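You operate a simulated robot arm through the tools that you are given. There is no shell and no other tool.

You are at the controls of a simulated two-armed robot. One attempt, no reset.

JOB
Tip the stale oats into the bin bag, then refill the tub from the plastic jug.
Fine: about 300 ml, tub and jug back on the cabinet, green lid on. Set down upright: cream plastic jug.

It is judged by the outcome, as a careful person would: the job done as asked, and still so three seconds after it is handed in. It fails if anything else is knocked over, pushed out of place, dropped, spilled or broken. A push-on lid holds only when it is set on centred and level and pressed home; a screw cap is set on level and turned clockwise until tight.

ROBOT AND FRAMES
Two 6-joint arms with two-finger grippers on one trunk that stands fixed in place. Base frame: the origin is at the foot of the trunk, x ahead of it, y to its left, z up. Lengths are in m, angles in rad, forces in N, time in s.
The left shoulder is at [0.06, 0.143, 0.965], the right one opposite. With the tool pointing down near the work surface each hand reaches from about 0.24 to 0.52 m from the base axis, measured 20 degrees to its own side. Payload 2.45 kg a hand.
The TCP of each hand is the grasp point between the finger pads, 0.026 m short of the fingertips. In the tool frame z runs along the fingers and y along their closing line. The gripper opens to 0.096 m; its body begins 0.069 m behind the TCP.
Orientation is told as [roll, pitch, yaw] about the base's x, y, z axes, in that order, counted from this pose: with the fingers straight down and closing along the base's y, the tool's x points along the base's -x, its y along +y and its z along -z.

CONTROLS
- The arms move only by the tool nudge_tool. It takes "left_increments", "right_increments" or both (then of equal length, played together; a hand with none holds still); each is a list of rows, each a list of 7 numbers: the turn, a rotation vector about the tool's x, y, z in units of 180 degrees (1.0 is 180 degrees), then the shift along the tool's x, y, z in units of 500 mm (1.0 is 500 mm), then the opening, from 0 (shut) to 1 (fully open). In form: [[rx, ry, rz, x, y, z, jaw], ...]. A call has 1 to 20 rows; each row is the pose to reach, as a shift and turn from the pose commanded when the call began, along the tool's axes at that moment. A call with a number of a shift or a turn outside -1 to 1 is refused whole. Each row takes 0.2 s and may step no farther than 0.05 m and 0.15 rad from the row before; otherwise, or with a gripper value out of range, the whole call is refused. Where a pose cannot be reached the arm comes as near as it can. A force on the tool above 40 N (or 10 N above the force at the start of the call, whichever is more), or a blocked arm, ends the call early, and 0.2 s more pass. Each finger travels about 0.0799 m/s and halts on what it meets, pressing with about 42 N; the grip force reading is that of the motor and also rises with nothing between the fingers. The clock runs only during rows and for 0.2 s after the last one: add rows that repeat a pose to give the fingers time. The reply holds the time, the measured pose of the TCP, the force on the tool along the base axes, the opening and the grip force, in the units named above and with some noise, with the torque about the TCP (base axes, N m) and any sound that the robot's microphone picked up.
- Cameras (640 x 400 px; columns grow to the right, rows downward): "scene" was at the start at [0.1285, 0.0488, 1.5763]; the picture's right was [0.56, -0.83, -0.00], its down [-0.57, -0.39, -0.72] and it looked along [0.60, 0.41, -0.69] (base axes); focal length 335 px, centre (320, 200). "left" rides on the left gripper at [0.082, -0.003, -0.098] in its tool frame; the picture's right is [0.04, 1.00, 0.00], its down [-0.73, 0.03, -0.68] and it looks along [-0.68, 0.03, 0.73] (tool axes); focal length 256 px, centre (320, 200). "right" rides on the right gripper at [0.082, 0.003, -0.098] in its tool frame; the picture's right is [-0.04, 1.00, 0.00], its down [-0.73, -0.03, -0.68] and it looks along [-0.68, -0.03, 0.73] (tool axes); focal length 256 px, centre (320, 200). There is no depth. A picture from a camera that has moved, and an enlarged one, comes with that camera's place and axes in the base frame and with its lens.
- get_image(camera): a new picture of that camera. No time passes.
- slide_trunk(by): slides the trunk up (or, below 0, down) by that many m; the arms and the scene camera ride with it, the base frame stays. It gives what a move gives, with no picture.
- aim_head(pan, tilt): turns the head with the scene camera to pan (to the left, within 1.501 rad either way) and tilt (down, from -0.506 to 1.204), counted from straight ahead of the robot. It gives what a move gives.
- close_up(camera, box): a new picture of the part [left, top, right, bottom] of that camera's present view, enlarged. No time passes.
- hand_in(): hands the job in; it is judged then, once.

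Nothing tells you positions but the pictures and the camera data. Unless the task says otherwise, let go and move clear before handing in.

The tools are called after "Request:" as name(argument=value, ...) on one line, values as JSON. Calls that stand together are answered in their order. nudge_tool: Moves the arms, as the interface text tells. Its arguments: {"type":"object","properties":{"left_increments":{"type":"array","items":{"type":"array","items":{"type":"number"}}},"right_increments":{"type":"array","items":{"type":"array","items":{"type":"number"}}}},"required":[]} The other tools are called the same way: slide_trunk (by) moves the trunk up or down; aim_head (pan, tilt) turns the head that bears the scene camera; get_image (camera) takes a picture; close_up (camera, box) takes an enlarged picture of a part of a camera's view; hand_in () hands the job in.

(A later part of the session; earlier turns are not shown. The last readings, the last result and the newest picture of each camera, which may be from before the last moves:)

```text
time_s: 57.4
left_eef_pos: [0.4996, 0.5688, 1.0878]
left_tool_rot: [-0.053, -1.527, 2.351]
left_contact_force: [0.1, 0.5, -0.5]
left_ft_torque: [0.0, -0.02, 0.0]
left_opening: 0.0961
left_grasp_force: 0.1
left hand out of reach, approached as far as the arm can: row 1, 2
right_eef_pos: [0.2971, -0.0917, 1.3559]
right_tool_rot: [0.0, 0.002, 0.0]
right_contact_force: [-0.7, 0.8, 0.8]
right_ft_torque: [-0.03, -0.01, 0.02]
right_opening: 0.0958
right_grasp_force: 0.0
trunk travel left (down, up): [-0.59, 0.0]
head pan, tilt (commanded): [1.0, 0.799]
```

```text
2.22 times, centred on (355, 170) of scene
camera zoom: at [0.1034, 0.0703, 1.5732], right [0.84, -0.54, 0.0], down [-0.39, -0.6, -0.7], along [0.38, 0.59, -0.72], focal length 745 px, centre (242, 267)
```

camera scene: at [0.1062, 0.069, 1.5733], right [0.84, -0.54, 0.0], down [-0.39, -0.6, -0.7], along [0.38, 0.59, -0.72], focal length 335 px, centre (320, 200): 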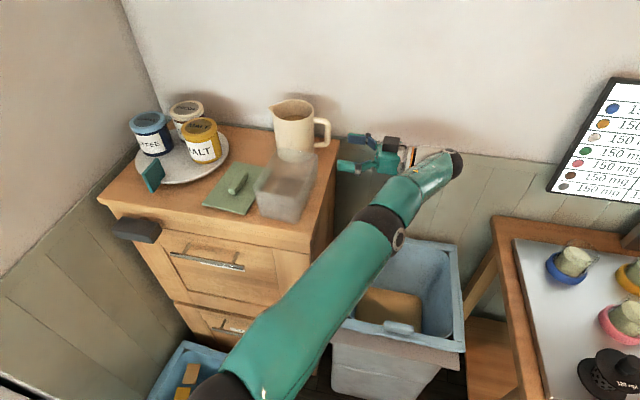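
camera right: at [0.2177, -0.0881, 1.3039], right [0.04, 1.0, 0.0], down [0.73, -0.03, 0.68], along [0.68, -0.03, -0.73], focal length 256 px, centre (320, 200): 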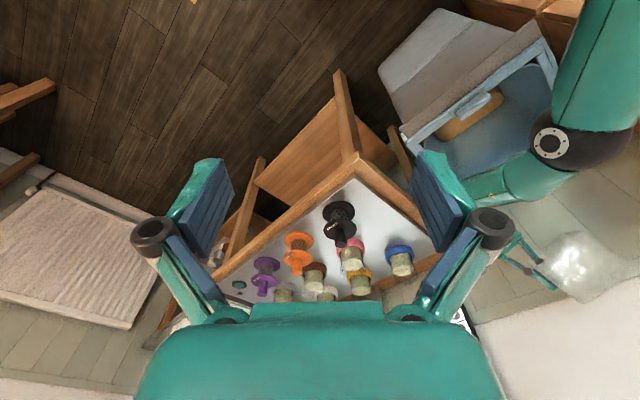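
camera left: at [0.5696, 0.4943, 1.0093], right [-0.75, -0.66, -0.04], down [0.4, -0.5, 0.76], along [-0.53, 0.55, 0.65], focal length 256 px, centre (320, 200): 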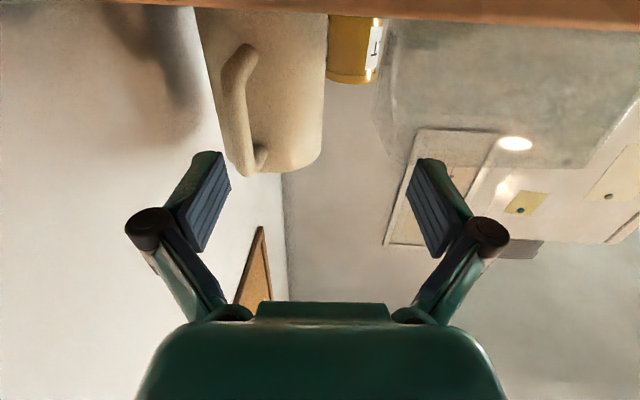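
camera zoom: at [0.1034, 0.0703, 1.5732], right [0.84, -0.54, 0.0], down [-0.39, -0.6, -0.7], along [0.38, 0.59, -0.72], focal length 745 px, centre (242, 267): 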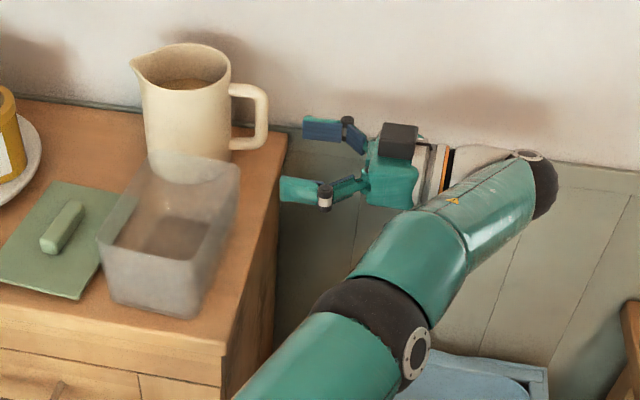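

The arm is at full stretch when pointing straight along the wall, so I'll use a different approach: come in obliquely (pointing roughly +y) and grip the vertical handle bar with one finger through the loop. Let me look closely at the handle first.

Request:
close_up(camera="left", box=[180, 0, 340, 180])

Request:
close_up(camera="scene", box=[265, 90, 345, 180])

```text
2.22 times, centred on (260, 90) of left
camera zoom: at [0.5696, 0.4943, 1.0093], right [-0.75, -0.66, -0.04], down [0.4, -0.5, 0.76], along [-0.53, 0.55, 0.65], focal length 569 px, centre (453, 444)
```

zoom: 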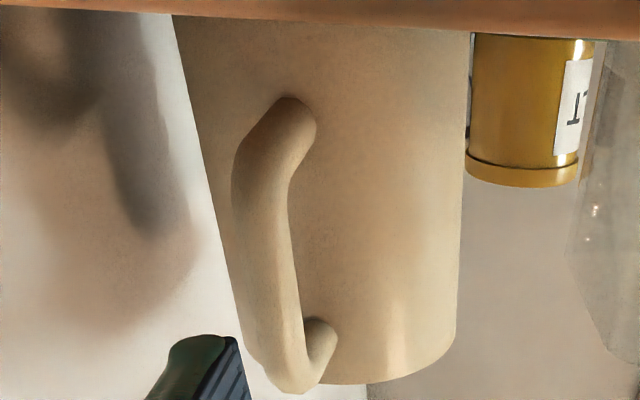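

```text
4.44 times, centred on (305, 135) of scene
camera zoom: at [0.1034, 0.0703, 1.5732], right [0.84, -0.54, 0.0], down [-0.39, -0.6, -0.7], along [0.38, 0.59, -0.72], focal length 1491 px, centre (387, 489)
```

zoom: 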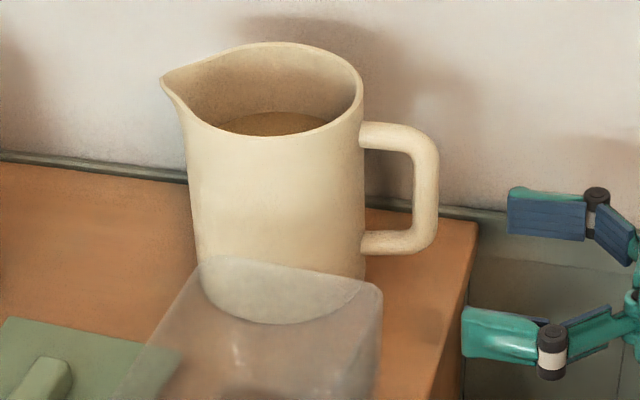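

The handle is a round tube with a roomy loop (about 5 cm tall), so an oblique grip across the bar works. I'll retreat a bit, narrow the jaws, and rotate the hand to point along +y.

Request:
nudge_tool(left_increments=[[0, 0, 0, 0, 0, -0.05, 0.9], [0, 0, 0, 0, 0, -0.1, 0.7], [0.039, -0.0023, 0.0013, -0.0037, 0.0104, -0.1, 0.55], [0.0779, -0.0046, 0.0025, -0.0074, 0.0208, -0.095, 0.5], [0.1169, -0.0069, 0.0038, -0.0111, 0.0312, -0.085, 0.5], [0.1559, -0.0092, 0.0051, -0.0148, 0.0416, -0.075, 0.5], [0.1948, -0.0115, 0.0063, -0.0185, 0.052, -0.06, 0.5], [0.2338, -0.0138, 0.0076, -0.0222, 0.0624, -0.0484, 0.5], [0.2338, -0.0138, 0.0076, -0.0222, 0.0624, -0.0484, 0.5]])

Request:
get_image(camera="left")

Request:
close_up(camera="scene", box=[240, 80, 440, 240])

```text
time_s: 59.4
left_eef_pos: [0.6253, 0.551, 1.0883]
left_tool_rot: [0.117, -1.562, 1.643]
left_contact_force: [-0.3, 0.3, 0.0]
left_ft_torque: [-0.01, -0.01, 0.03]
left_opening: 0.048
left_grasp_force: 0.0
left hand out of reach, approached as far as the arm can: row 1, 2, 3, 4, 5, 6, 7, 8, 9
right_eef_pos: [0.2986, -0.0925, 1.3558]
right_tool_rot: [0.001, 0.0, 0.0]
right_contact_force: [-0.2, 0.8, -0.7]
right_ft_torque: [-0.01, -0.02, 0.01]
right_opening: 0.0958
right_grasp_force: 0.1
trunk travel left (down, up): [-0.59, 0.0]
head pan, tilt (commanded): [1.0, 0.799]
```

```text
taken
camera left: at [0.6461, 0.4545, 1.0072], right [-0.98, -0.19, -0.04], down [0.1, -0.67, 0.74], along [-0.16, 0.72, 0.67], focal length 256 px, centre (320, 200)
```

left: 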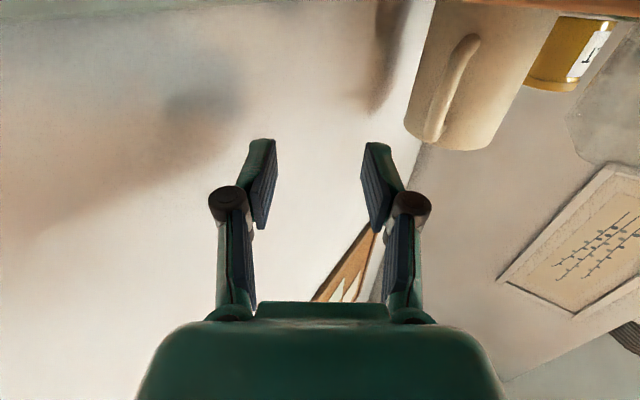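

```text
2.50 times, centred on (340, 160) of scene
camera zoom: at [0.1045, 0.0701, 1.5732], right [0.84, -0.54, 0.0], down [-0.39, -0.6, -0.7], along [0.38, 0.59, -0.72], focal length 839 px, centre (270, 300)
```

zoom: 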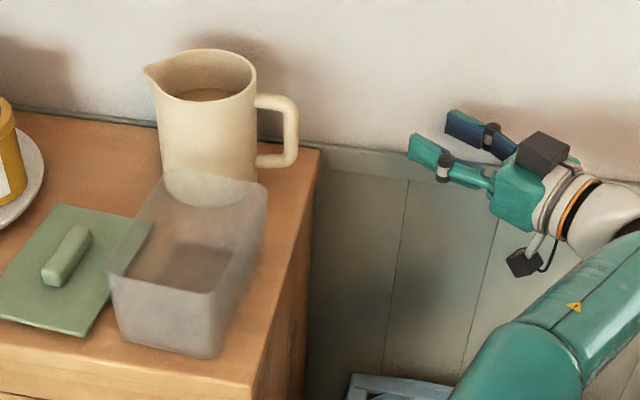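

The arm is stuck in an awkward wrist branch (turned far from its natural yaw). I'll back out to a tool-down pose nearer the robot and then use the opposite wrist turn (camera up), which is closer to its home configuration.

Request:
nudge_tool(left_increments=[[0, 0.0417, 0, -0.032, 0.033, -0.016, 0.5], [0, 0.0833, 0, -0.063, 0.065, -0.032, 0.5], [0, 0.125, 0, -0.095, 0.098, -0.048, 0.5], [0, 0.1667, 0, -0.127, 0.131, -0.064, 0.5], [0, 0.2083, 0, -0.158, 0.163, -0.08, 0.5], [0, 0.25, 0, -0.19, 0.196, -0.096, 0.5], [0, 0.2917, 0, -0.222, 0.229, -0.112, 0.5], [0, 0.3333, 0, -0.253, 0.261, -0.128, 0.5], [0, 0.375, 0, -0.285, 0.294, -0.144, 0.5], [0, 0.4167, 0, -0.317, 0.327, -0.16, 0.5], [0, 0.4583, 0, -0.348, 0.359, -0.176, 0.5], [0, 0.5, 0, -0.38, 0.392, -0.192, 0.5], [0, 0.5, 0, -0.38, 0.392, -0.192, 0.5]])

Request:
get_image(camera="scene")

```text
time_s: 62.2
left_eef_pos: [0.4493, 0.4183, 1.2795]
left_tool_rot: [0.001, 0.013, 1.76]
left_contact_force: [-0.6, 0.1, 0.0]
left_ft_torque: [-0.07, 0.04, 0.01]
left_opening: 0.0481
left_grasp_force: 0.1
left hand out of reach, approached as far as the arm can: row 1, 2, 3, 4, 5, 6, 7, 8, 9
right_eef_pos: [0.2972, -0.0919, 1.3554]
right_tool_rot: [0.0, 0.0, -0.003]
right_contact_force: [0.4, 0.3, -0.6]
right_ft_torque: [-0.02, 0.03, -0.02]
right_opening: 0.0959
right_grasp_force: 0.0
trunk travel left (down, up): [-0.59, 0.0]
head pan, tilt (commanded): [1.0, 0.799]
```

```text
taken
camera scene: at [0.103, 0.0705, 1.5733], right [0.84, -0.54, 0.0], down [-0.39, -0.6, -0.7], along [0.38, 0.59, -0.72], focal length 335 px, centre (320, 200)
```

scene: 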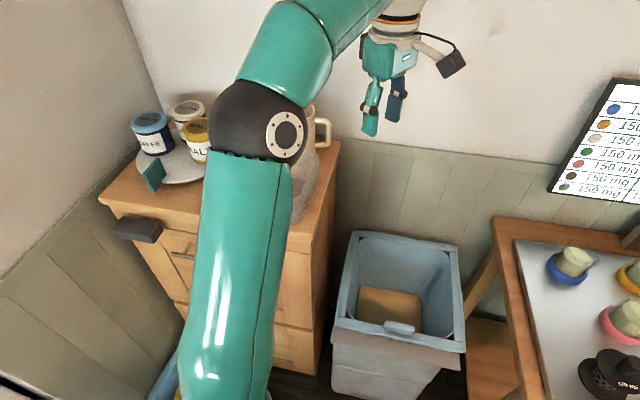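

Recovered cleanly. New plan: point the hand outward at about 71° azimuth and 35° downward, passing above the tub's right edge and gripping the handle bar across, which is near the arm's natural plane. First the yaw.

Request:
nudge_tool(left_increments=[[0, 0, 0.042, 0, 0, 0, 0.5], [0, 0, 0.084, 0, 0, 0, 0.5], [0, 0, 0.126, 0, 0, 0, 0.5], [0, 0, 0.1677, 0, 0, 0, 0.5], [0, 0, 0.1677, 0, 0, 0, 0.5]])

```text
time_s: 63.4
left_eef_pos: [0.4508, 0.4194, 1.2798]
left_tool_rot: [-0.004, 0.009, 1.232]
left_contact_force: [-0.4, -0.3, 0.7]
left_ft_torque: [0.0, 0.0, -0.01]
left_opening: 0.048
left_grasp_force: 0.0
right_eef_pos: [0.2996, -0.0926, 1.3557]
right_tool_rot: [-0.001, 0.0, -0.003]
right_contact_force: [0.6, -0.7, 0.8]
right_ft_torque: [0.0, -0.02, -0.02]
right_opening: 0.096
right_grasp_force: 0.1
trunk travel left (down, up): [-0.59, 0.0]
head pan, tilt (commanded): [1.0, 0.799]
```

Yaw is good and within reach. Now pitch outward by 55° while moving to the pre-approach point.

Request:
nudge_tool(left_increments=[[0, -0.0382, 0, -0.02, 0.0084, 0.02, 0.5], [0, -0.0764, 0, -0.05, 0.0167, 0.045, 0.5], [0, -0.1146, 0, -0.085, 0.025, 0.075, 0.5], [0, -0.1528, 0, -0.12, 0.0334, 0.105, 0.5], [0, -0.191, 0, -0.155, 0.0418, 0.135, 0.5], [0, -0.2292, 0, -0.19, 0.05, 0.165, 0.5], [0, -0.2674, 0, -0.225, 0.0585, 0.195, 0.5], [0, -0.3056, 0, -0.258, 0.0668, 0.226, 0.5], [0, -0.3056, 0, -0.258, 0.0668, 0.226, 0.5]])

Request:
get_image(camera="left")

Request:
get_image(camera="scene")

Request:
close_up(camera="scene", box=[240, 70, 440, 230])

```text
time_s: 65.4
left_eef_pos: [0.4613, 0.5518, 1.1657]
left_tool_rot: [-0.009, -0.952, 1.24]
left_contact_force: [-0.3, -0.2, 0.3]
left_ft_torque: [0.03, -0.01, 0.03]
left_opening: 0.0478
left_grasp_force: 0.1
right_eef_pos: [0.2992, -0.0926, 1.3565]
right_tool_rot: [0.0, 0.0, 0.0]
right_contact_force: [0.2, -0.4, 0.0]
right_ft_torque: [0.02, 0.04, 0.01]
right_opening: 0.0959
right_grasp_force: 0.0
trunk travel left (down, up): [-0.59, 0.0]
head pan, tilt (commanded): [1.0, 0.799]
```

```text
taken
camera left: at [0.4221, 0.4296, 1.1552], right [-0.95, 0.31, -0.04], down [-0.07, -0.11, 0.99], along [0.3, 0.94, 0.13], focal length 256 px, centre (320, 200)
```

left: 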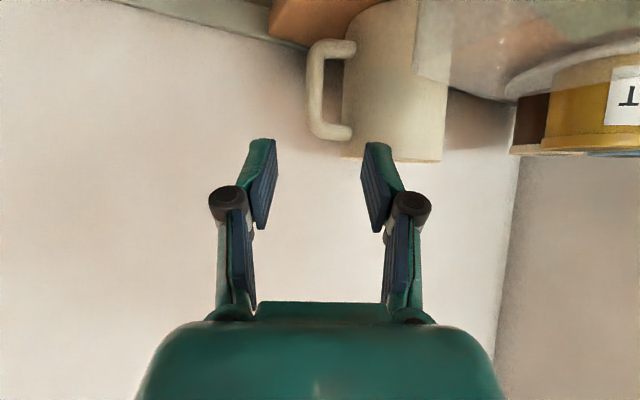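

```text
taken
camera scene: at [0.1039, 0.0699, 1.5732], right [0.84, -0.54, 0.0], down [-0.39, -0.6, -0.7], along [0.38, 0.59, -0.72], focal length 335 px, centre (320, 200)
```

scene: 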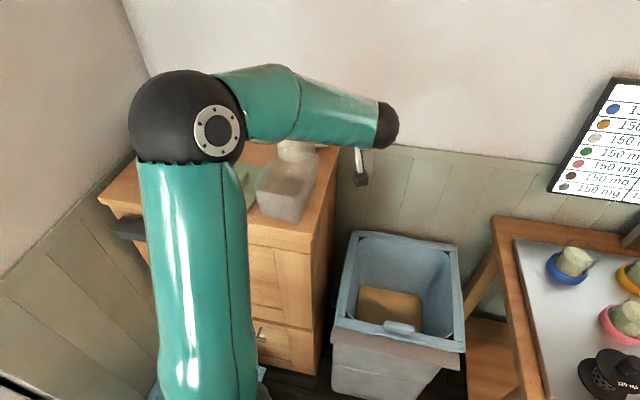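

```text
2.50 times, centred on (340, 150) of scene
camera zoom: at [0.1039, 0.0699, 1.5732], right [0.84, -0.54, 0.0], down [-0.39, -0.6, -0.7], along [0.38, 0.59, -0.72], focal length 839 px, centre (270, 325)
```

zoom: 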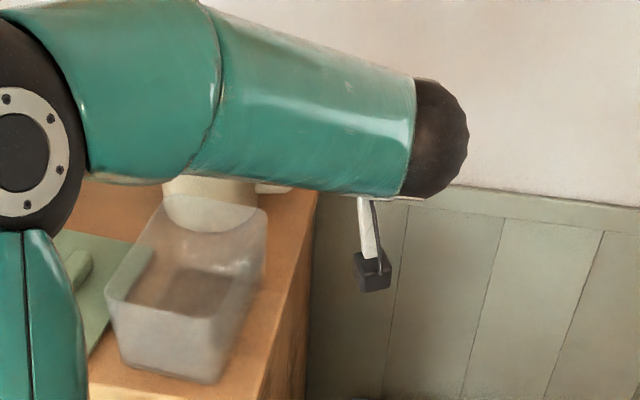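

The hand is at the pre-approach pose with the handle in view through the hand camera. I'll zoom to align the tool axis with the bar.

Request:
close_up(camera="left", box=[260, 20, 420, 180])

```text
2.50 times, centred on (340, 100) of left
camera zoom: at [0.4221, 0.4296, 1.1552], right [-0.95, 0.31, -0.04], down [-0.07, -0.11, 0.99], along [0.3, 0.94, 0.13], focal length 640 px, centre (270, 450)
```

zoom: 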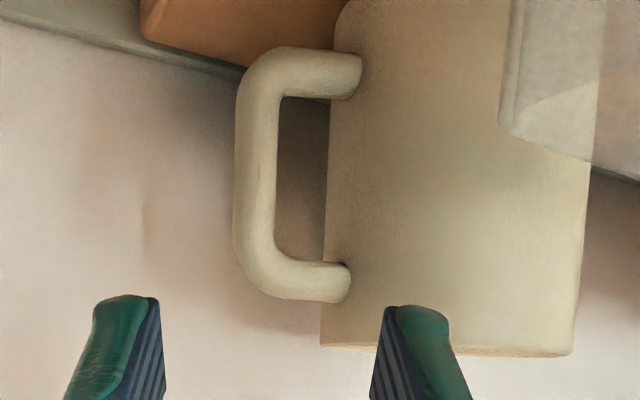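

The bar is about 4.6 mm left of the tool axis and the loop's middle about 4 mm lower. I'll correct and advance 6 cm, then re-check.

Request:
nudge_tool(left_increments=[[0, 0, 0, 0.0068, -0.0092, 0.03, 0.5], [0, 0, 0, 0.0068, -0.0092, 0.07, 0.5], [0, 0, 0, 0.0068, -0.0092, 0.105, 0.5], [0, 0, 0, 0.0068, -0.0092, 0.125, 0.5], [0, 0, 0, 0.0068, -0.0092, 0.125, 0.5]])

Request:
get_image(camera="left")

Request:
close_up(camera="left", box=[230, 50, 430, 210])

```text
time_s: 66.6
left_eef_pos: [0.4832, 0.5964, 1.1262]
left_tool_rot: [-0.007, -0.951, 1.24]
left_contact_force: [-0.3, 0.0, -0.1]
left_ft_torque: [0.01, 0.0, 0.0]
left_opening: 0.0477
left_grasp_force: 0.1
right_eef_pos: [0.2986, -0.0924, 1.356]
right_tool_rot: [0.002, 0.0, -0.002]
right_contact_force: [0.9, -1.1, 0.3]
right_ft_torque: [-0.02, -0.02, -0.01]
right_opening: 0.0965
right_grasp_force: 0.1
trunk travel left (down, up): [-0.59, 0.0]
head pan, tilt (commanded): [1.0, 0.799]
```

```text
taken
camera left: at [0.4437, 0.4743, 1.1163], right [-0.95, 0.31, -0.04], down [-0.07, -0.11, 0.99], along [0.3, 0.94, 0.13], focal length 256 px, centre (320, 200)
```

left: 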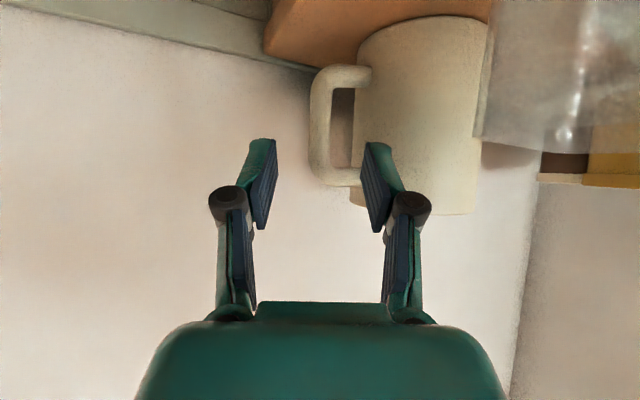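

```text
2.50 times, centred on (330, 130) of left
camera zoom: at [0.4437, 0.4743, 1.1163], right [-0.95, 0.31, -0.04], down [-0.07, -0.11, 0.99], along [0.3, 0.94, 0.13], focal length 640 px, centre (295, 375)
```

zoom: 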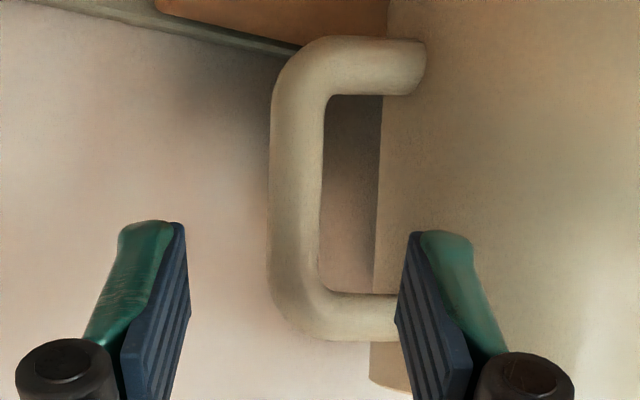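

Using the parallax between the two views, the bar is farther than I first thought: about 8.4 cm ahead of the grasp point, loop middle at z≈1.088. I'll raise ~9 mm and advance 3.5 cm, then check again.

Request:
nudge_tool(left_increments=[[0, 0, 0, -0.0146, 0, 0.02, 0.5], [0, 0, 0, -0.0146, 0, 0.04, 0.5], [0, 0, 0, -0.0146, 0, 0.06, 0.5], [0, 0, 0, -0.0146, 0, 0.06, 0.5]])

Request:
close_up(camera="left", box=[230, 60, 430, 220])

Request:
get_image(camera="scene")

```text
time_s: 67.6
left_eef_pos: [0.4933, 0.6209, 1.1146]
left_tool_rot: [-0.008, -0.952, 1.24]
left_contact_force: [-0.2, 0.0, 0.6]
left_ft_torque: [-0.03, -0.01, 0.0]
left_opening: 0.0477
left_grasp_force: 0.0
right_eef_pos: [0.2985, -0.094, 1.3552]
right_tool_rot: [0.001, 0.0, -0.001]
right_contact_force: [-0.3, -0.1, -0.3]
right_ft_torque: [0.0, -0.03, 0.02]
right_opening: 0.0962
right_grasp_force: 0.1
trunk travel left (down, up): [-0.59, 0.0]
head pan, tilt (commanded): [1.0, 0.799]
```

```text
2.50 times, centred on (330, 140) of left
camera zoom: at [0.4542, 0.5004, 1.1044], right [-0.95, 0.31, -0.04], down [-0.07, -0.11, 0.99], along [0.3, 0.94, 0.13], focal length 640 px, centre (295, 350)
```

zoom: 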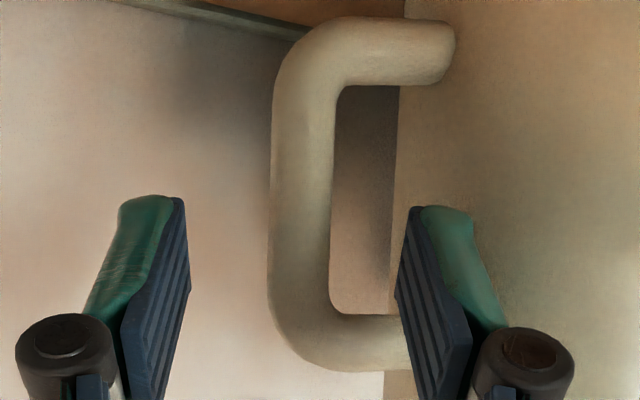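

```text
taken
camera scene: at [0.1041, 0.0699, 1.5732], right [0.84, -0.54, 0.0], down [-0.39, -0.6, -0.7], along [0.38, 0.59, -0.72], focal length 335 px, centre (320, 200)
```

scene: 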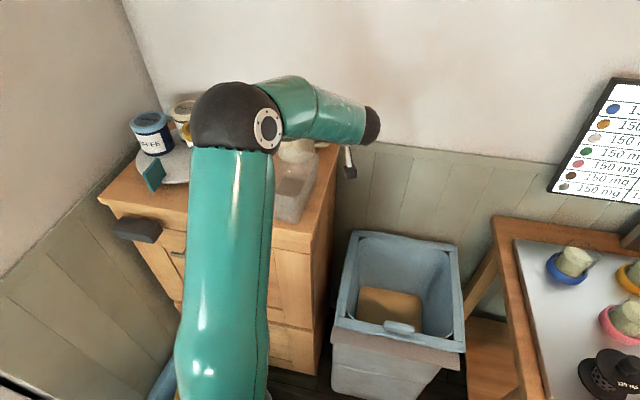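

Estimates agree now: 5.5 cm to the bar, loop about 6 cm tall, well centred. I'll narrow the jaws to 3 cm so the inner finger clears the jug's body, and advance part-way.

Request:
nudge_tool(left_increments=[[0, 0, 0, 0, 0.002, 0, 0.31], [0, 0, 0, -0.003, 0.002, 0.015, 0.31], [0, 0, 0, -0.005, 0.002, 0.03, 0.31], [0, 0, 0, -0.005, 0.002, 0.042, 0.31], [0, 0, 0, -0.005, 0.002, 0.042, 0.31]])

Request:
close_up(camera="left", box=[230, 70, 430, 230])

```text
time_s: 68.8
left_eef_pos: [0.4997, 0.6394, 1.1038]
left_tool_rot: [-0.009, -0.951, 1.238]
left_contact_force: [0.1, 0.2, 0.2]
left_ft_torque: [-0.02, -0.04, 0.01]
left_opening: 0.0297
left_grasp_force: 0.1
right_eef_pos: [0.2992, -0.0922, 1.3552]
right_tool_rot: [0.0, 0.0, -0.001]
right_contact_force: [0.0, -0.7, 0.1]
right_ft_torque: [-0.02, 0.01, 0.02]
right_opening: 0.0961
right_grasp_force: 0.0
trunk travel left (down, up): [-0.59, 0.0]
head pan, tilt (commanded): [1.0, 0.799]
```

```text
2.50 times, centred on (330, 150) of left
camera zoom: at [0.4593, 0.5192, 1.0943], right [-0.95, 0.31, -0.04], down [-0.07, -0.11, 0.99], along [0.3, 0.94, 0.13], focal length 640 px, centre (295, 325)
```

zoom: 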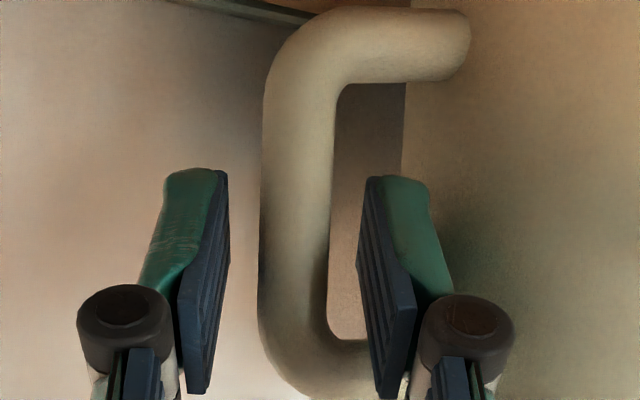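

The fingers straddle the bar nicely. I'll advance about 12 mm more, watching forces.

Request:
nudge_tool(left_increments=[[0, 0, 0, 0, 0.001, 0.008, 0.31], [0, 0, 0, 0, 0.002, 0.016, 0.31], [0, 0, 0, 0, 0.002, 0.024, 0.31], [0, 0, 0, 0, 0.002, 0.024, 0.31]])

Request:
close_up(camera="left", box=[230, 70, 430, 230])

```text
time_s: 69.8
left_eef_pos: [0.5009, 0.6499, 1.0975]
left_tool_rot: [-0.009, -0.949, 1.239]
left_contact_force: [0.5, -1.1, -0.4]
left_ft_torque: [-0.01, 0.01, 0.01]
left_opening: 0.0293
left_grasp_force: 0.1
right_eef_pos: [0.2986, -0.0919, 1.3557]
right_tool_rot: [0.002, 0.0, -0.001]
right_contact_force: [-0.6, -0.3, -0.2]
right_ft_torque: [0.01, 0.02, -0.01]
right_opening: 0.0961
right_grasp_force: 0.1
trunk travel left (down, up): [-0.59, 0.0]
head pan, tilt (commanded): [1.0, 0.799]
```

```text
2.50 times, centred on (330, 150) of left
camera zoom: at [0.4611, 0.5279, 1.0869], right [-0.95, 0.31, -0.04], down [-0.07, -0.11, 0.99], along [0.3, 0.94, 0.13], focal length 640 px, centre (295, 325)
```

zoom: 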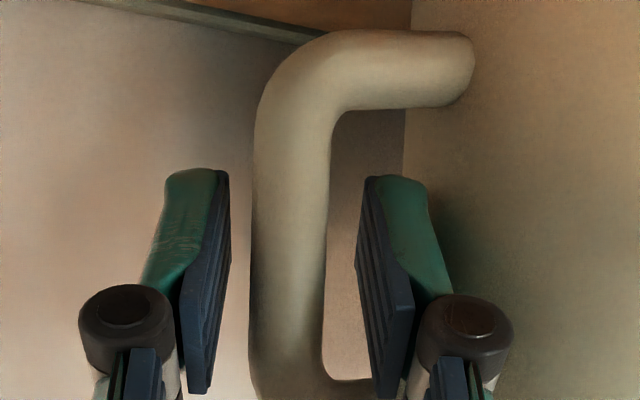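

The bar now sits right between the pads with no contact force. I'll close the gripper on it.

Request:
nudge_tool(left_increments=[[0, 0, 0, 0, 0, 0, 0.2], [0, 0, 0, 0, 0, 0, 0.1], [0, 0, 0, 0, 0, 0, 0.0], [0, 0, 0, 0, 0, 0, 0.0], [0, 0, 0, 0, 0, 0, 0.0]])

Request:
get_image(camera="left")

Request:
close_up(camera="scene", box=[240, 70, 400, 230])

```text
time_s: 71.0
left_eef_pos: [0.5005, 0.6497, 1.0964]
left_tool_rot: [-0.007, -0.953, 1.239]
left_contact_force: [1.1, -0.2, -0.2]
left_ft_torque: [0.02, 0.17, -0.04]
left_opening: 0.0129
left_grasp_force: 39.3
right_eef_pos: [0.2986, -0.0921, 1.3555]
right_tool_rot: [0.0, -0.001, -0.002]
right_contact_force: [0.3, 0.1, -0.5]
right_ft_torque: [0.03, 0.0, -0.05]
right_opening: 0.096
right_grasp_force: 0.0
trunk travel left (down, up): [-0.59, 0.0]
head pan, tilt (commanded): [1.0, 0.799]
```

```text
taken
camera left: at [0.4612, 0.5281, 1.0869], right [-0.95, 0.31, -0.04], down [-0.07, -0.11, 0.99], along [0.3, 0.94, 0.13], focal length 256 px, centre (320, 200)
```

left: 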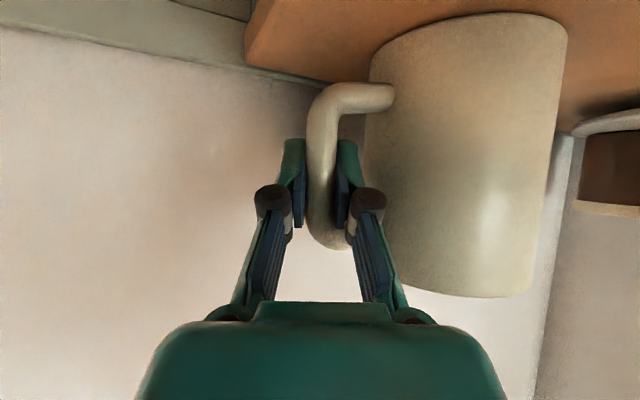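

```text
2.50 times, centred on (320, 150) of scene
camera zoom: at [0.1045, 0.0702, 1.5732], right [0.84, -0.54, 0.0], down [-0.39, -0.6, -0.7], along [0.38, 0.59, -0.72], focal length 839 px, centre (320, 325)
```

zoom: 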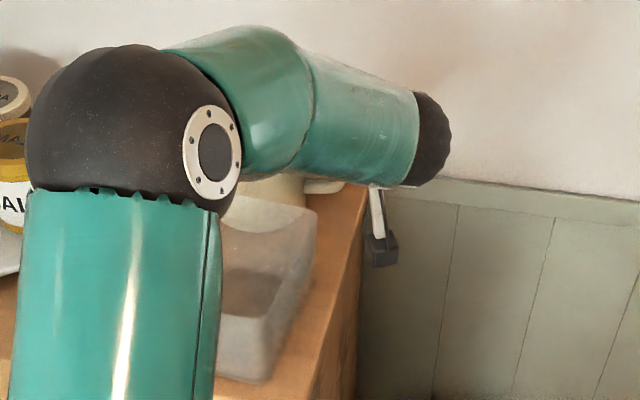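

The handle bar is gripped (13 mm, 39 N). I'll lift the jug 3 cm straight up and check that it stays level.

Request:
nudge_tool(left_increments=[[0, 0, 0, -0.0163, 0, -0.0116, 0], [0, 0, 0, -0.0326, 0, -0.0232, 0], [0, 0, 0, -0.0488, 0, -0.0349, 0], [0, 0, 0, -0.0488, 0, -0.0349, 0], [0, 0, 0, -0.0488, 0, -0.0349, 0]])

Request:
get_image(camera="left")

Request:
get_image(camera="right")

```text
time_s: 72.2
left_eef_pos: [0.4996, 0.6501, 1.1261]
left_tool_rot: [-0.006, -0.95, 1.239]
left_contact_force: [0.6, -0.2, -6.3]
left_ft_torque: [-0.28, -0.36, -0.01]
left_opening: 0.0133
left_grasp_force: 39.8
right_eef_pos: [0.3002, -0.0919, 1.355]
right_tool_rot: [0.001, 0.002, 0.0]
right_contact_force: [-0.1, 0.1, 0.7]
right_ft_torque: [-0.02, 0.01, 0.04]
right_opening: 0.0961
right_grasp_force: 0.0
trunk travel left (down, up): [-0.59, 0.0]
head pan, tilt (commanded): [1.0, 0.799]
```

```text
taken
camera left: at [0.4614, 0.5286, 1.116], right [-0.95, 0.31, -0.04], down [-0.07, -0.11, 0.99], along [0.3, 0.94, 0.12], focal length 256 px, centre (320, 200)
```

left: 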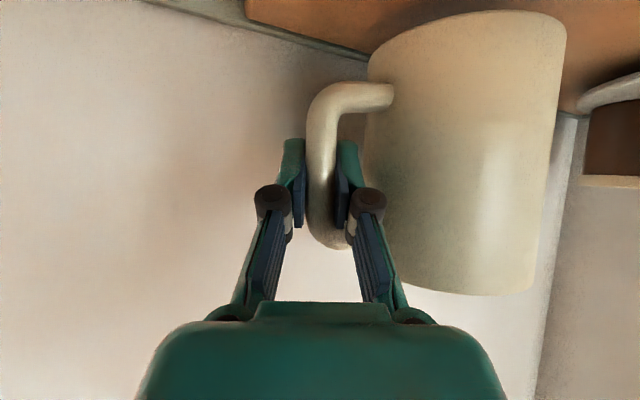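

```text
taken
camera right: at [0.2178, -0.0875, 1.4539], right [0.04, 1.0, 0.0], down [0.73, -0.03, 0.68], along [0.68, -0.03, -0.73], focal length 256 px, centre (320, 200)
```

right: 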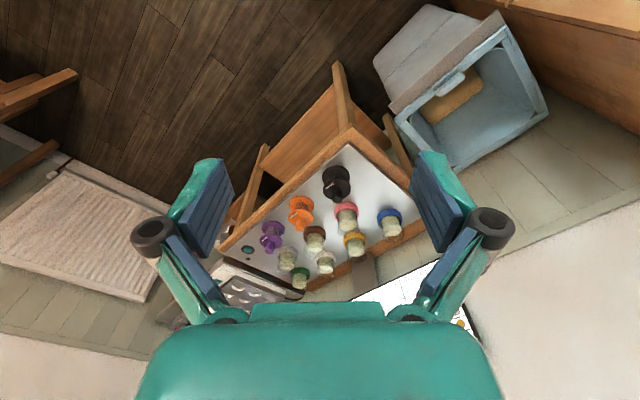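

The jug is held securely and level: 6.3 N, centre of mass straight along the spout direction. I'll lift higher, shift it right and bring it forward so the spout can reach over the tub.

Request:
nudge_tool(left_increments=[[0, 0, 0, -0.0488, 0, -0.0348, 0], [0, 0, 0, -0.0977, 0, -0.0697, 0], [0, 0, 0, -0.1316, -0.0542, -0.1255, 0], [0, 0, 0, -0.1411, -0.1084, -0.1639, 0], [0, 0, 0, -0.1051, -0.1454, -0.2142, 0], [0, 0, 0, -0.0702, -0.1323, -0.2633, 0], [0, 0, 0, -0.0335, -0.1023, -0.3148, 0], [0, 0, 0, 0.0033, -0.0723, -0.3663, 0], [0, 0, 0, 0.0348, -0.0466, -0.4104, 0], [0, 0, 0, 0.0536, -0.0311, -0.4369, 0], [0, 0, 0, 0.0536, -0.0311, -0.4369, 0]])

Request:
get_image(camera="scene")

Request:
get_image(camera="left")

```text
time_s: 74.6
left_eef_pos: [0.4516, 0.4632, 1.2325]
left_tool_rot: [-0.008, -0.949, 1.238]
left_contact_force: [-0.2, -0.8, -5.8]
left_ft_torque: [-0.28, -0.34, 0.0]
left_opening: 0.0129
left_grasp_force: 39.7
right_eef_pos: [0.2983, -0.0917, 1.3552]
right_tool_rot: [0.0, 0.001, 0.0]
right_contact_force: [1.1, 0.1, -0.2]
right_ft_torque: [-0.01, 0.02, -0.01]
right_opening: 0.0961
right_grasp_force: 0.0
trunk travel left (down, up): [-0.59, 0.0]
head pan, tilt (commanded): [1.0, 0.799]
```

```text
taken
camera scene: at [0.1051, 0.0709, 1.573], right [0.84, -0.54, 0.0], down [-0.39, -0.6, -0.7], along [0.38, 0.59, -0.72], focal length 335 px, centre (320, 200)
```

scene: 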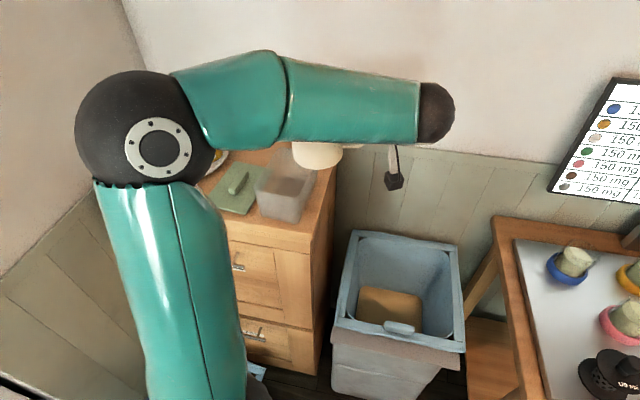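

```text
taken
camera left: at [0.412, 0.3423, 1.223], right [-0.95, 0.31, -0.04], down [-0.07, -0.11, 0.99], along [0.3, 0.94, 0.12], focal length 256 px, centre (320, 200)
```

left: 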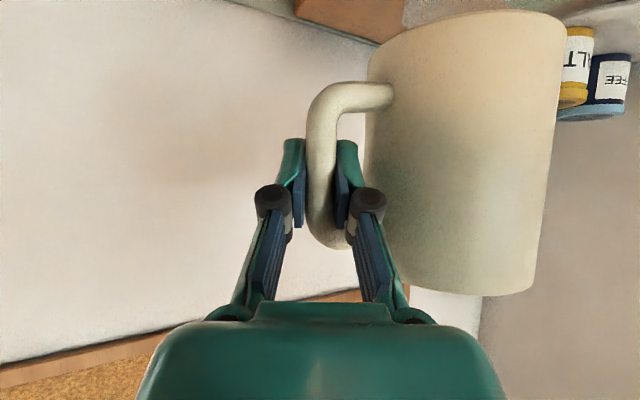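

The jug is in front of the tub, level. The forearm will hide the pour from the head camera, so I'll bring the idle right hand around as an extra camera viewing the tub from the right side.

Request:
nudge_tool(right_increments=[[0, 0, -0.0417, -0.03, 0.02, 0.03, 0.5], [0, 0, -0.0833, -0.08, 0.05, 0.07, 0.3], [0, 0, -0.125, -0.13, 0.085, 0.11, 0.2], [0, 0, -0.1667, -0.18, 0.12, 0.15, 0.2], [0, 0, -0.2083, -0.225, 0.16, 0.19, 0.2], [0, 0, -0.25, -0.27, 0.2, 0.23, 0.2], [0, 0, -0.2917, -0.315, 0.24, 0.27, 0.2], [0, 0, -0.3333, -0.36, 0.28, 0.31, 0.2], [0, 0, -0.3333, -0.36, 0.28, 0.31, 0.2]])

Request:
get_image(camera="right")

```text
time_s: 76.6
left_eef_pos: [0.4508, 0.4615, 1.2339]
left_tool_rot: [-0.008, -0.952, 1.239]
left_contact_force: [-0.7, -0.1, -6.5]
left_ft_torque: [-0.32, -0.33, 0.01]
left_opening: 0.013
left_grasp_force: 39.8
right_eef_pos: [0.4778, 0.0482, 1.1996]
right_tool_rot: [0.002, 0.0, 1.046]
right_contact_force: [0.2, -0.4, 0.0]
right_ft_torque: [0.03, 0.0, 0.02]
right_opening: 0.0191
right_grasp_force: 0.0
trunk travel left (down, up): [-0.59, 0.0]
head pan, tilt (commanded): [1.0, 0.799]
```

```text
taken
camera right: at [0.434, -0.0202, 1.2972], right [-0.85, 0.53, 0.0], down [0.39, 0.62, 0.68], along [0.36, 0.57, -0.73], focal length 256 px, centre (320, 200)
```

right: 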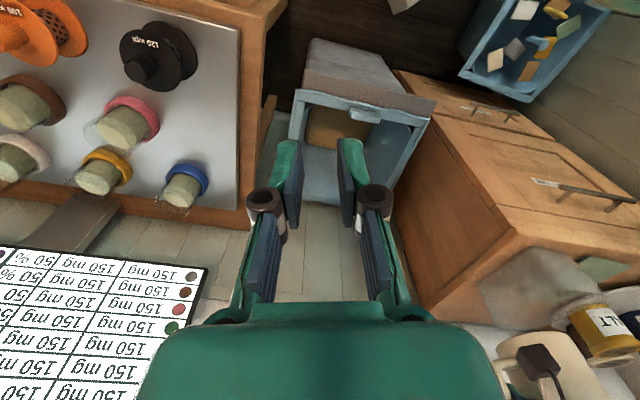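

The tub and jug are at the edge of this view; I'll turn the right hand a bit more left and raise its gaze.

Request:
nudge_tool(right_increments=[[0, 0, -0.0463, 0, -0.02, 0, 0.2], [0, 0, -0.0926, 0, -0.04, 0, 0.2], [0, 0, -0.1389, 0, -0.06, 0, 0.2], [0, 0, -0.1389, 0, -0.06, 0, 0.2]])

Request:
nudge_tool(right_increments=[[0, -0.04, 0, 0, 0, 0, 0.2], [0, -0.08, 0, 0, 0, 0, 0.2], [0, -0.12, 0, 0, 0, 0, 0.2], [0, -0.16, 0, 0, 0, 0, 0.2], [0, -0.194, 0, 0, 0, 0, 0.2], [0, -0.194, 0, 0, 0, 0, 0.2]])

Request:
get_image(camera="right")

```text
time_s: 77.6
left_eef_pos: [0.4511, 0.4639, 1.2327]
left_tool_rot: [-0.006, -0.949, 1.24]
left_contact_force: [-0.2, 0.2, -5.7]
left_ft_torque: [-0.31, -0.33, 0.02]
left_opening: 0.0132
left_grasp_force: 39.7
right_eef_pos: [0.5044, 0.0333, 1.1983]
right_tool_rot: [0.001, -0.002, 1.483]
right_contact_force: [-0.4, 0.5, 0.2]
right_ft_torque: [0.04, -0.01, 0.0]
right_opening: 0.0193
right_grasp_force: 0.0
trunk travel left (down, up): [-0.59, 0.0]
head pan, tilt (commanded): [1.0, 0.799]
```

```text
time_s: 79.0
left_eef_pos: [0.4509, 0.4639, 1.2328]
left_tool_rot: [-0.005, -0.95, 1.239]
left_contact_force: [0.3, 0.4, -6.0]
left_ft_torque: [-0.32, -0.37, 0.01]
left_opening: 0.013
left_grasp_force: 39.6
right_eef_pos: [0.5044, 0.0325, 1.1999]
right_tool_rot: [-0.001, -0.611, 1.482]
right_contact_force: [0.4, -0.9, -0.1]
right_ft_torque: [0.02, 0.02, -0.04]
right_opening: 0.019
right_grasp_force: 0.0
trunk travel left (down, up): [-0.59, 0.0]
head pan, tilt (commanded): [1.0, 0.799]
```

```text
taken
camera right: at [0.4908, -0.0887, 1.2341], right [-0.99, 0.12, 0.02], down [0.05, 0.21, 0.98], along [0.11, 0.97, -0.21], focal length 256 px, centre (320, 200)
```

right: 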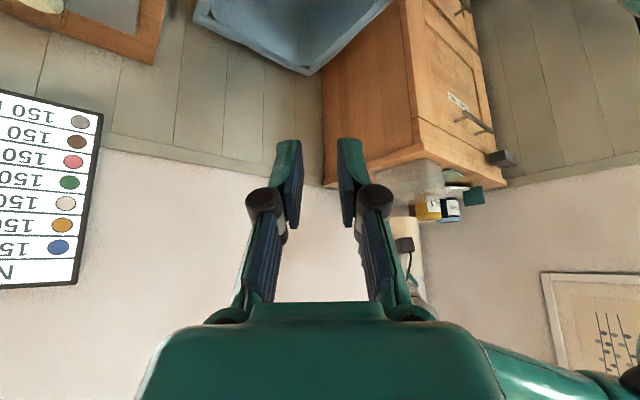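

Request:
close_up(camera="right", box=[350, 130, 490, 290])

```text
2.50 times, centred on (420, 210) of right
camera zoom: at [0.4908, -0.0887, 1.2341], right [-0.99, 0.12, 0.02], down [0.05, 0.21, 0.98], along [0.11, 0.97, -0.21], focal length 640 px, centre (70, 175)
```

zoom: 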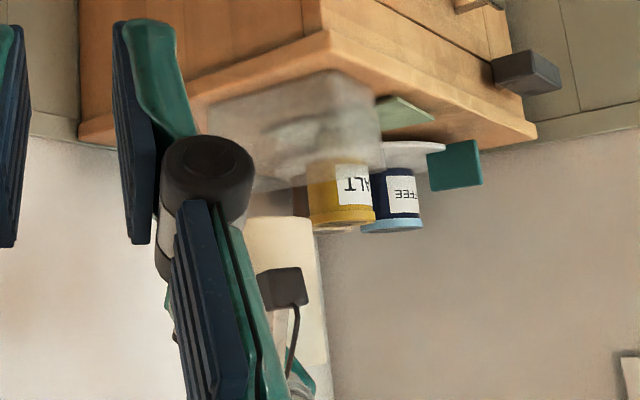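

The view works but a finger is in the way. I'll open the right gripper and yaw a bit more to centre the tub between its fingers.

Request:
nudge_tool(right_increments=[[-0.0213, 0, -0.0303, 0, 0, 0, 0.5], [-0.0425, 0, -0.0607, 0, 0, 0, 0.8], [-0.0638, 0, -0.091, 0, 0, 0, 1.0], [-0.0638, 0, -0.091, 0, 0, 0, 1.0]])

Request:
close_up(camera="right", box=[230, 110, 410, 290])

```text
time_s: 80.0
left_eef_pos: [0.4505, 0.4636, 1.2332]
left_tool_rot: [-0.007, -0.949, 1.239]
left_contact_force: [0.2, 0.6, -5.6]
left_ft_torque: [-0.3, -0.32, -0.03]
left_opening: 0.0128
left_grasp_force: 40.0
right_eef_pos: [0.5043, 0.0318, 1.201]
right_tool_rot: [0.002, -0.608, 1.832]
right_contact_force: [0.2, -0.5, 1.3]
right_ft_torque: [-0.04, -0.03, 0.01]
right_opening: 0.0957
right_grasp_force: 0.1
trunk travel left (down, up): [-0.59, 0.0]
head pan, tilt (commanded): [1.0, 0.799]
```

```text
2.22 times, centred on (320, 200) of right
camera zoom: at [0.5333, -0.0861, 1.2348], right [-0.97, -0.23, 0.02], down [-0.03, 0.21, 0.98], along [-0.23, 0.95, -0.21], focal length 569 px, centre (320, 200)
```

zoom: 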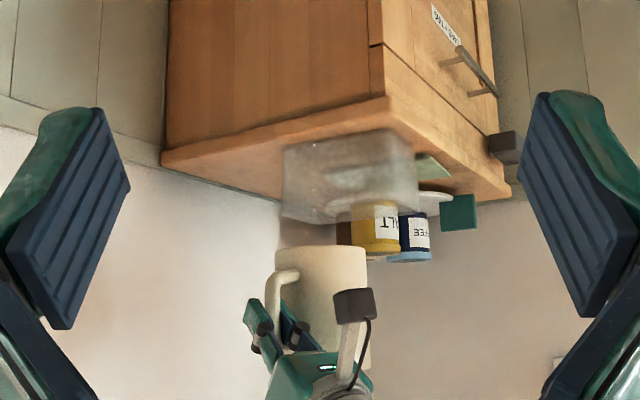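

Excellent: the right camera now shows the tub and jug clearly (upside-down). I'll tilt the jug's spout over the tub centre, first to 45°, keeping the spout above the tub.

Request:
nudge_tool(left_increments=[[0.0219, 0.0179, -0.0306, -0.015, 0.0037, -0.0031, 0], [0.0437, 0.0357, -0.0613, -0.0285, 0.002, -0.0083, 0], [0.0656, 0.0536, -0.0919, -0.042, 0.0003, -0.0135, 0], [0.0874, 0.0715, -0.1226, -0.0517, 0.0003, -0.0205, 0], [0.1093, 0.0893, -0.1532, -0.0536, 0.0129, -0.0144, 0], [0.1312, 0.1072, -0.1839, -0.0564, 0.0292, -0.0069, 0]])

Request:
close_up(camera="right", box=[230, 110, 410, 290])

Request:
get_image(camera="scene")

```text
time_s: 81.4
left_eef_pos: [0.4415, 0.4809, 1.2574]
left_tool_rot: [-0.777, -0.407, 1.754]
left_contact_force: [-0.4, -0.6, -5.8]
left_ft_torque: [-0.15, -0.19, 0.01]
left_opening: 0.013
left_grasp_force: 39.9
right_eef_pos: [0.5036, 0.0325, 1.2015]
right_tool_rot: [0.002, -0.609, 1.831]
right_contact_force: [0.1, 0.6, 0.7]
right_ft_torque: [0.03, 0.01, 0.0]
right_opening: 0.096
right_grasp_force: 0.0
trunk travel left (down, up): [-0.59, 0.0]
head pan, tilt (commanded): [1.0, 0.799]
```

```text
2.22 times, centred on (320, 200) of right
camera zoom: at [0.5329, -0.0859, 1.2349], right [-0.97, -0.23, 0.02], down [-0.03, 0.21, 0.98], along [-0.23, 0.95, -0.21], focal length 569 px, centre (320, 200)
```

zoom: 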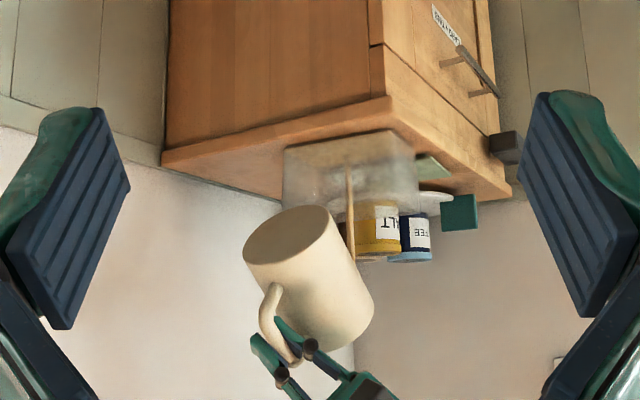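

```text
taken
camera scene: at [0.1042, 0.0708, 1.5732], right [0.84, -0.54, 0.0], down [-0.39, -0.6, -0.7], along [0.38, 0.59, -0.72], focal length 335 px, centre (320, 200)
```

scene: 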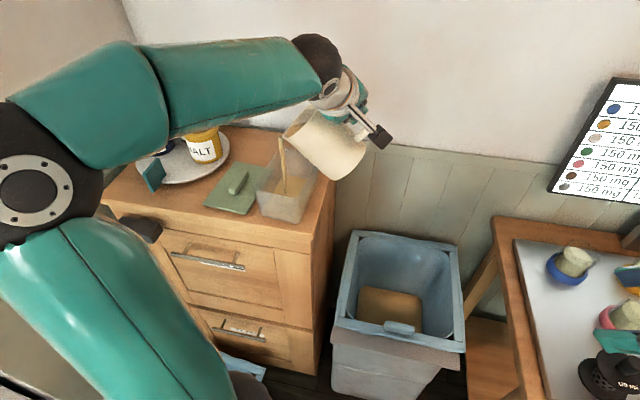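

It's already pouring into the middle of the tub at 45°. No time passes while I look, so I'll check the level.

Request:
close_up(camera="scene", box=[240, 120, 340, 230])

Request:
close_up(camera="right", box=[295, 160, 375, 220])

```text
3.64 times, centred on (290, 175) of scene
camera zoom: at [0.1042, 0.0708, 1.5732], right [0.84, -0.54, 0.0], down [-0.39, -0.6, -0.7], along [0.38, 0.59, -0.72], focal length 1220 px, centre (429, 291)
```

zoom: 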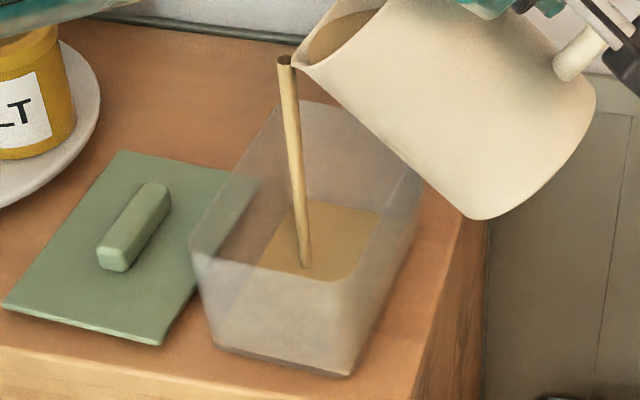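

```text
6.67 times, centred on (335, 190) of right
camera zoom: at [0.5329, -0.0859, 1.2349], right [-0.97, -0.23, 0.02], down [-0.03, 0.21, 0.98], along [-0.23, 0.95, -0.21], focal length 1707 px, centre (220, 267)
```

zoom: 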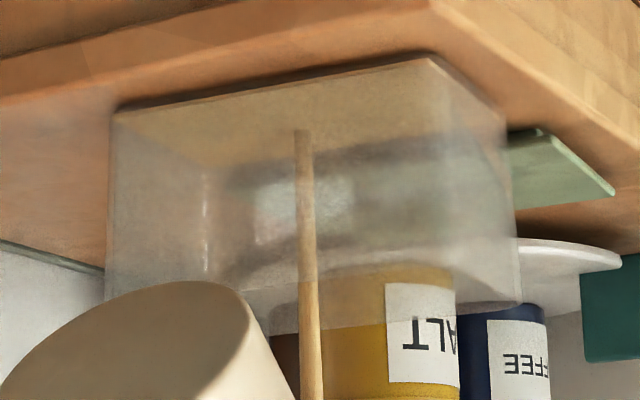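

Request:
nudge_tool(left_increments=[[0, 0, 0, 0, 0, 0, 0]])

Request:
close_up(camera="scene", box=[240, 120, 340, 230])

Request:
close_up(camera="right", box=[295, 160, 375, 220])

```text
time_s: 81.8
left_eef_pos: [0.4412, 0.4821, 1.2567]
left_tool_rot: [-0.774, -0.406, 1.752]
left_contact_force: [-0.8, 0.8, -5.7]
left_ft_torque: [-0.13, -0.12, -0.02]
left_opening: 0.0129
left_grasp_force: 39.4
right_eef_pos: [0.5053, 0.0322, 1.2]
right_tool_rot: [0.0, -0.609, 1.83]
right_contact_force: [-0.2, -0.7, -0.5]
right_ft_torque: [-0.02, -0.03, -0.03]
right_opening: 0.0958
right_grasp_force: 0.3
trunk travel left (down, up): [-0.59, 0.0]
head pan, tilt (commanded): [1.0, 0.799]
```

```text
3.64 times, centred on (290, 175) of scene
camera zoom: at [0.1045, 0.0707, 1.5731], right [0.84, -0.54, 0.0], down [-0.39, -0.6, -0.7], along [0.38, 0.59, -0.72], focal length 1220 px, centre (429, 291)
```

zoom: 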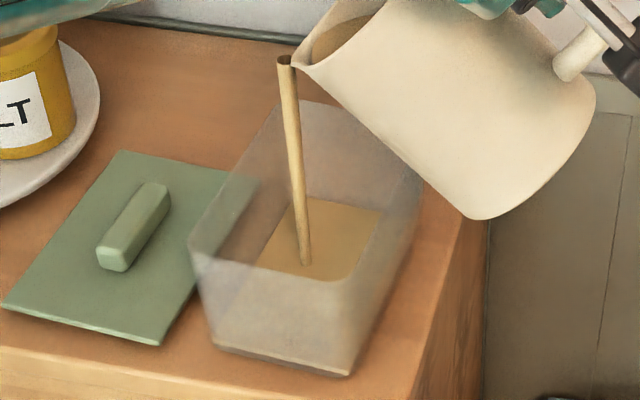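

```text
6.67 times, centred on (335, 190) of right
camera zoom: at [0.5331, -0.0859, 1.2348], right [-0.97, -0.23, 0.02], down [-0.03, 0.21, 0.98], along [-0.23, 0.95, -0.21], focal length 1707 px, centre (220, 267)
```

zoom: 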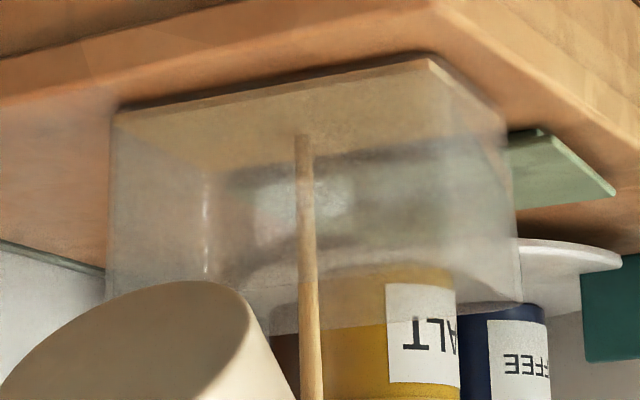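

The flow is slow and steady. I'll hold for about a second and re-check.

Request:
nudge_tool(left_increments=[[0, 0, 0, 0, 0, 0, 0], [0, 0, 0, 0, 0, 0, 0], [0, 0, 0, 0, 0, 0, 0], [0, 0, 0, 0, 0, 0, 0], [0, 0, 0, 0, 0, 0, 0]])

Request:
close_up(camera="scene", box=[240, 120, 340, 230])

Request:
close_up(camera="right", box=[295, 160, 375, 220])

```text
time_s: 83.0
left_eef_pos: [0.4402, 0.481, 1.2569]
left_tool_rot: [-0.775, -0.409, 1.753]
left_contact_force: [-0.8, 0.5, -5.1]
left_ft_torque: [-0.14, -0.15, 0.0]
left_opening: 0.0128
left_grasp_force: 39.8
right_eef_pos: [0.5042, 0.0329, 1.2008]
right_tool_rot: [0.002, -0.611, 1.83]
right_contact_force: [0.2, 0.2, 1.1]
right_ft_torque: [-0.02, 0.0, 0.03]
right_opening: 0.0957
right_grasp_force: 0.1
trunk travel left (down, up): [-0.59, 0.0]
head pan, tilt (commanded): [1.0, 0.799]
```

```text
3.64 times, centred on (290, 175) of scene
camera zoom: at [0.1048, 0.0707, 1.5731], right [0.84, -0.54, 0.0], down [-0.39, -0.6, -0.7], along [0.38, 0.59, -0.72], focal length 1220 px, centre (429, 291)
```

zoom: 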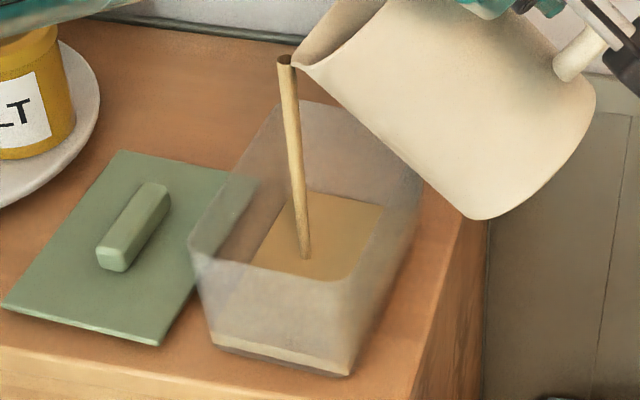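

```text
6.67 times, centred on (335, 190) of right
camera zoom: at [0.5334, -0.086, 1.2346], right [-0.97, -0.23, 0.02], down [-0.02, 0.21, 0.98], along [-0.23, 0.95, -0.21], focal length 1707 px, centre (220, 267)
```

zoom: 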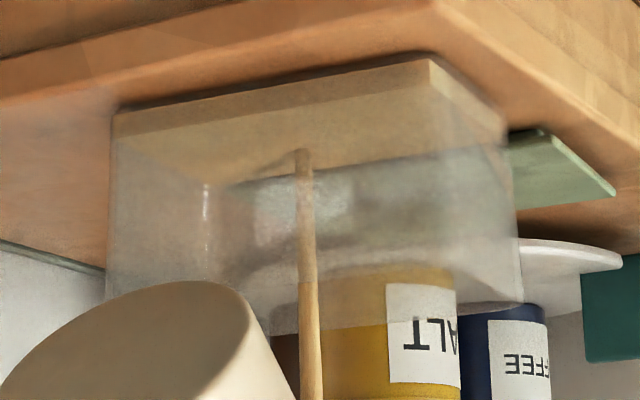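

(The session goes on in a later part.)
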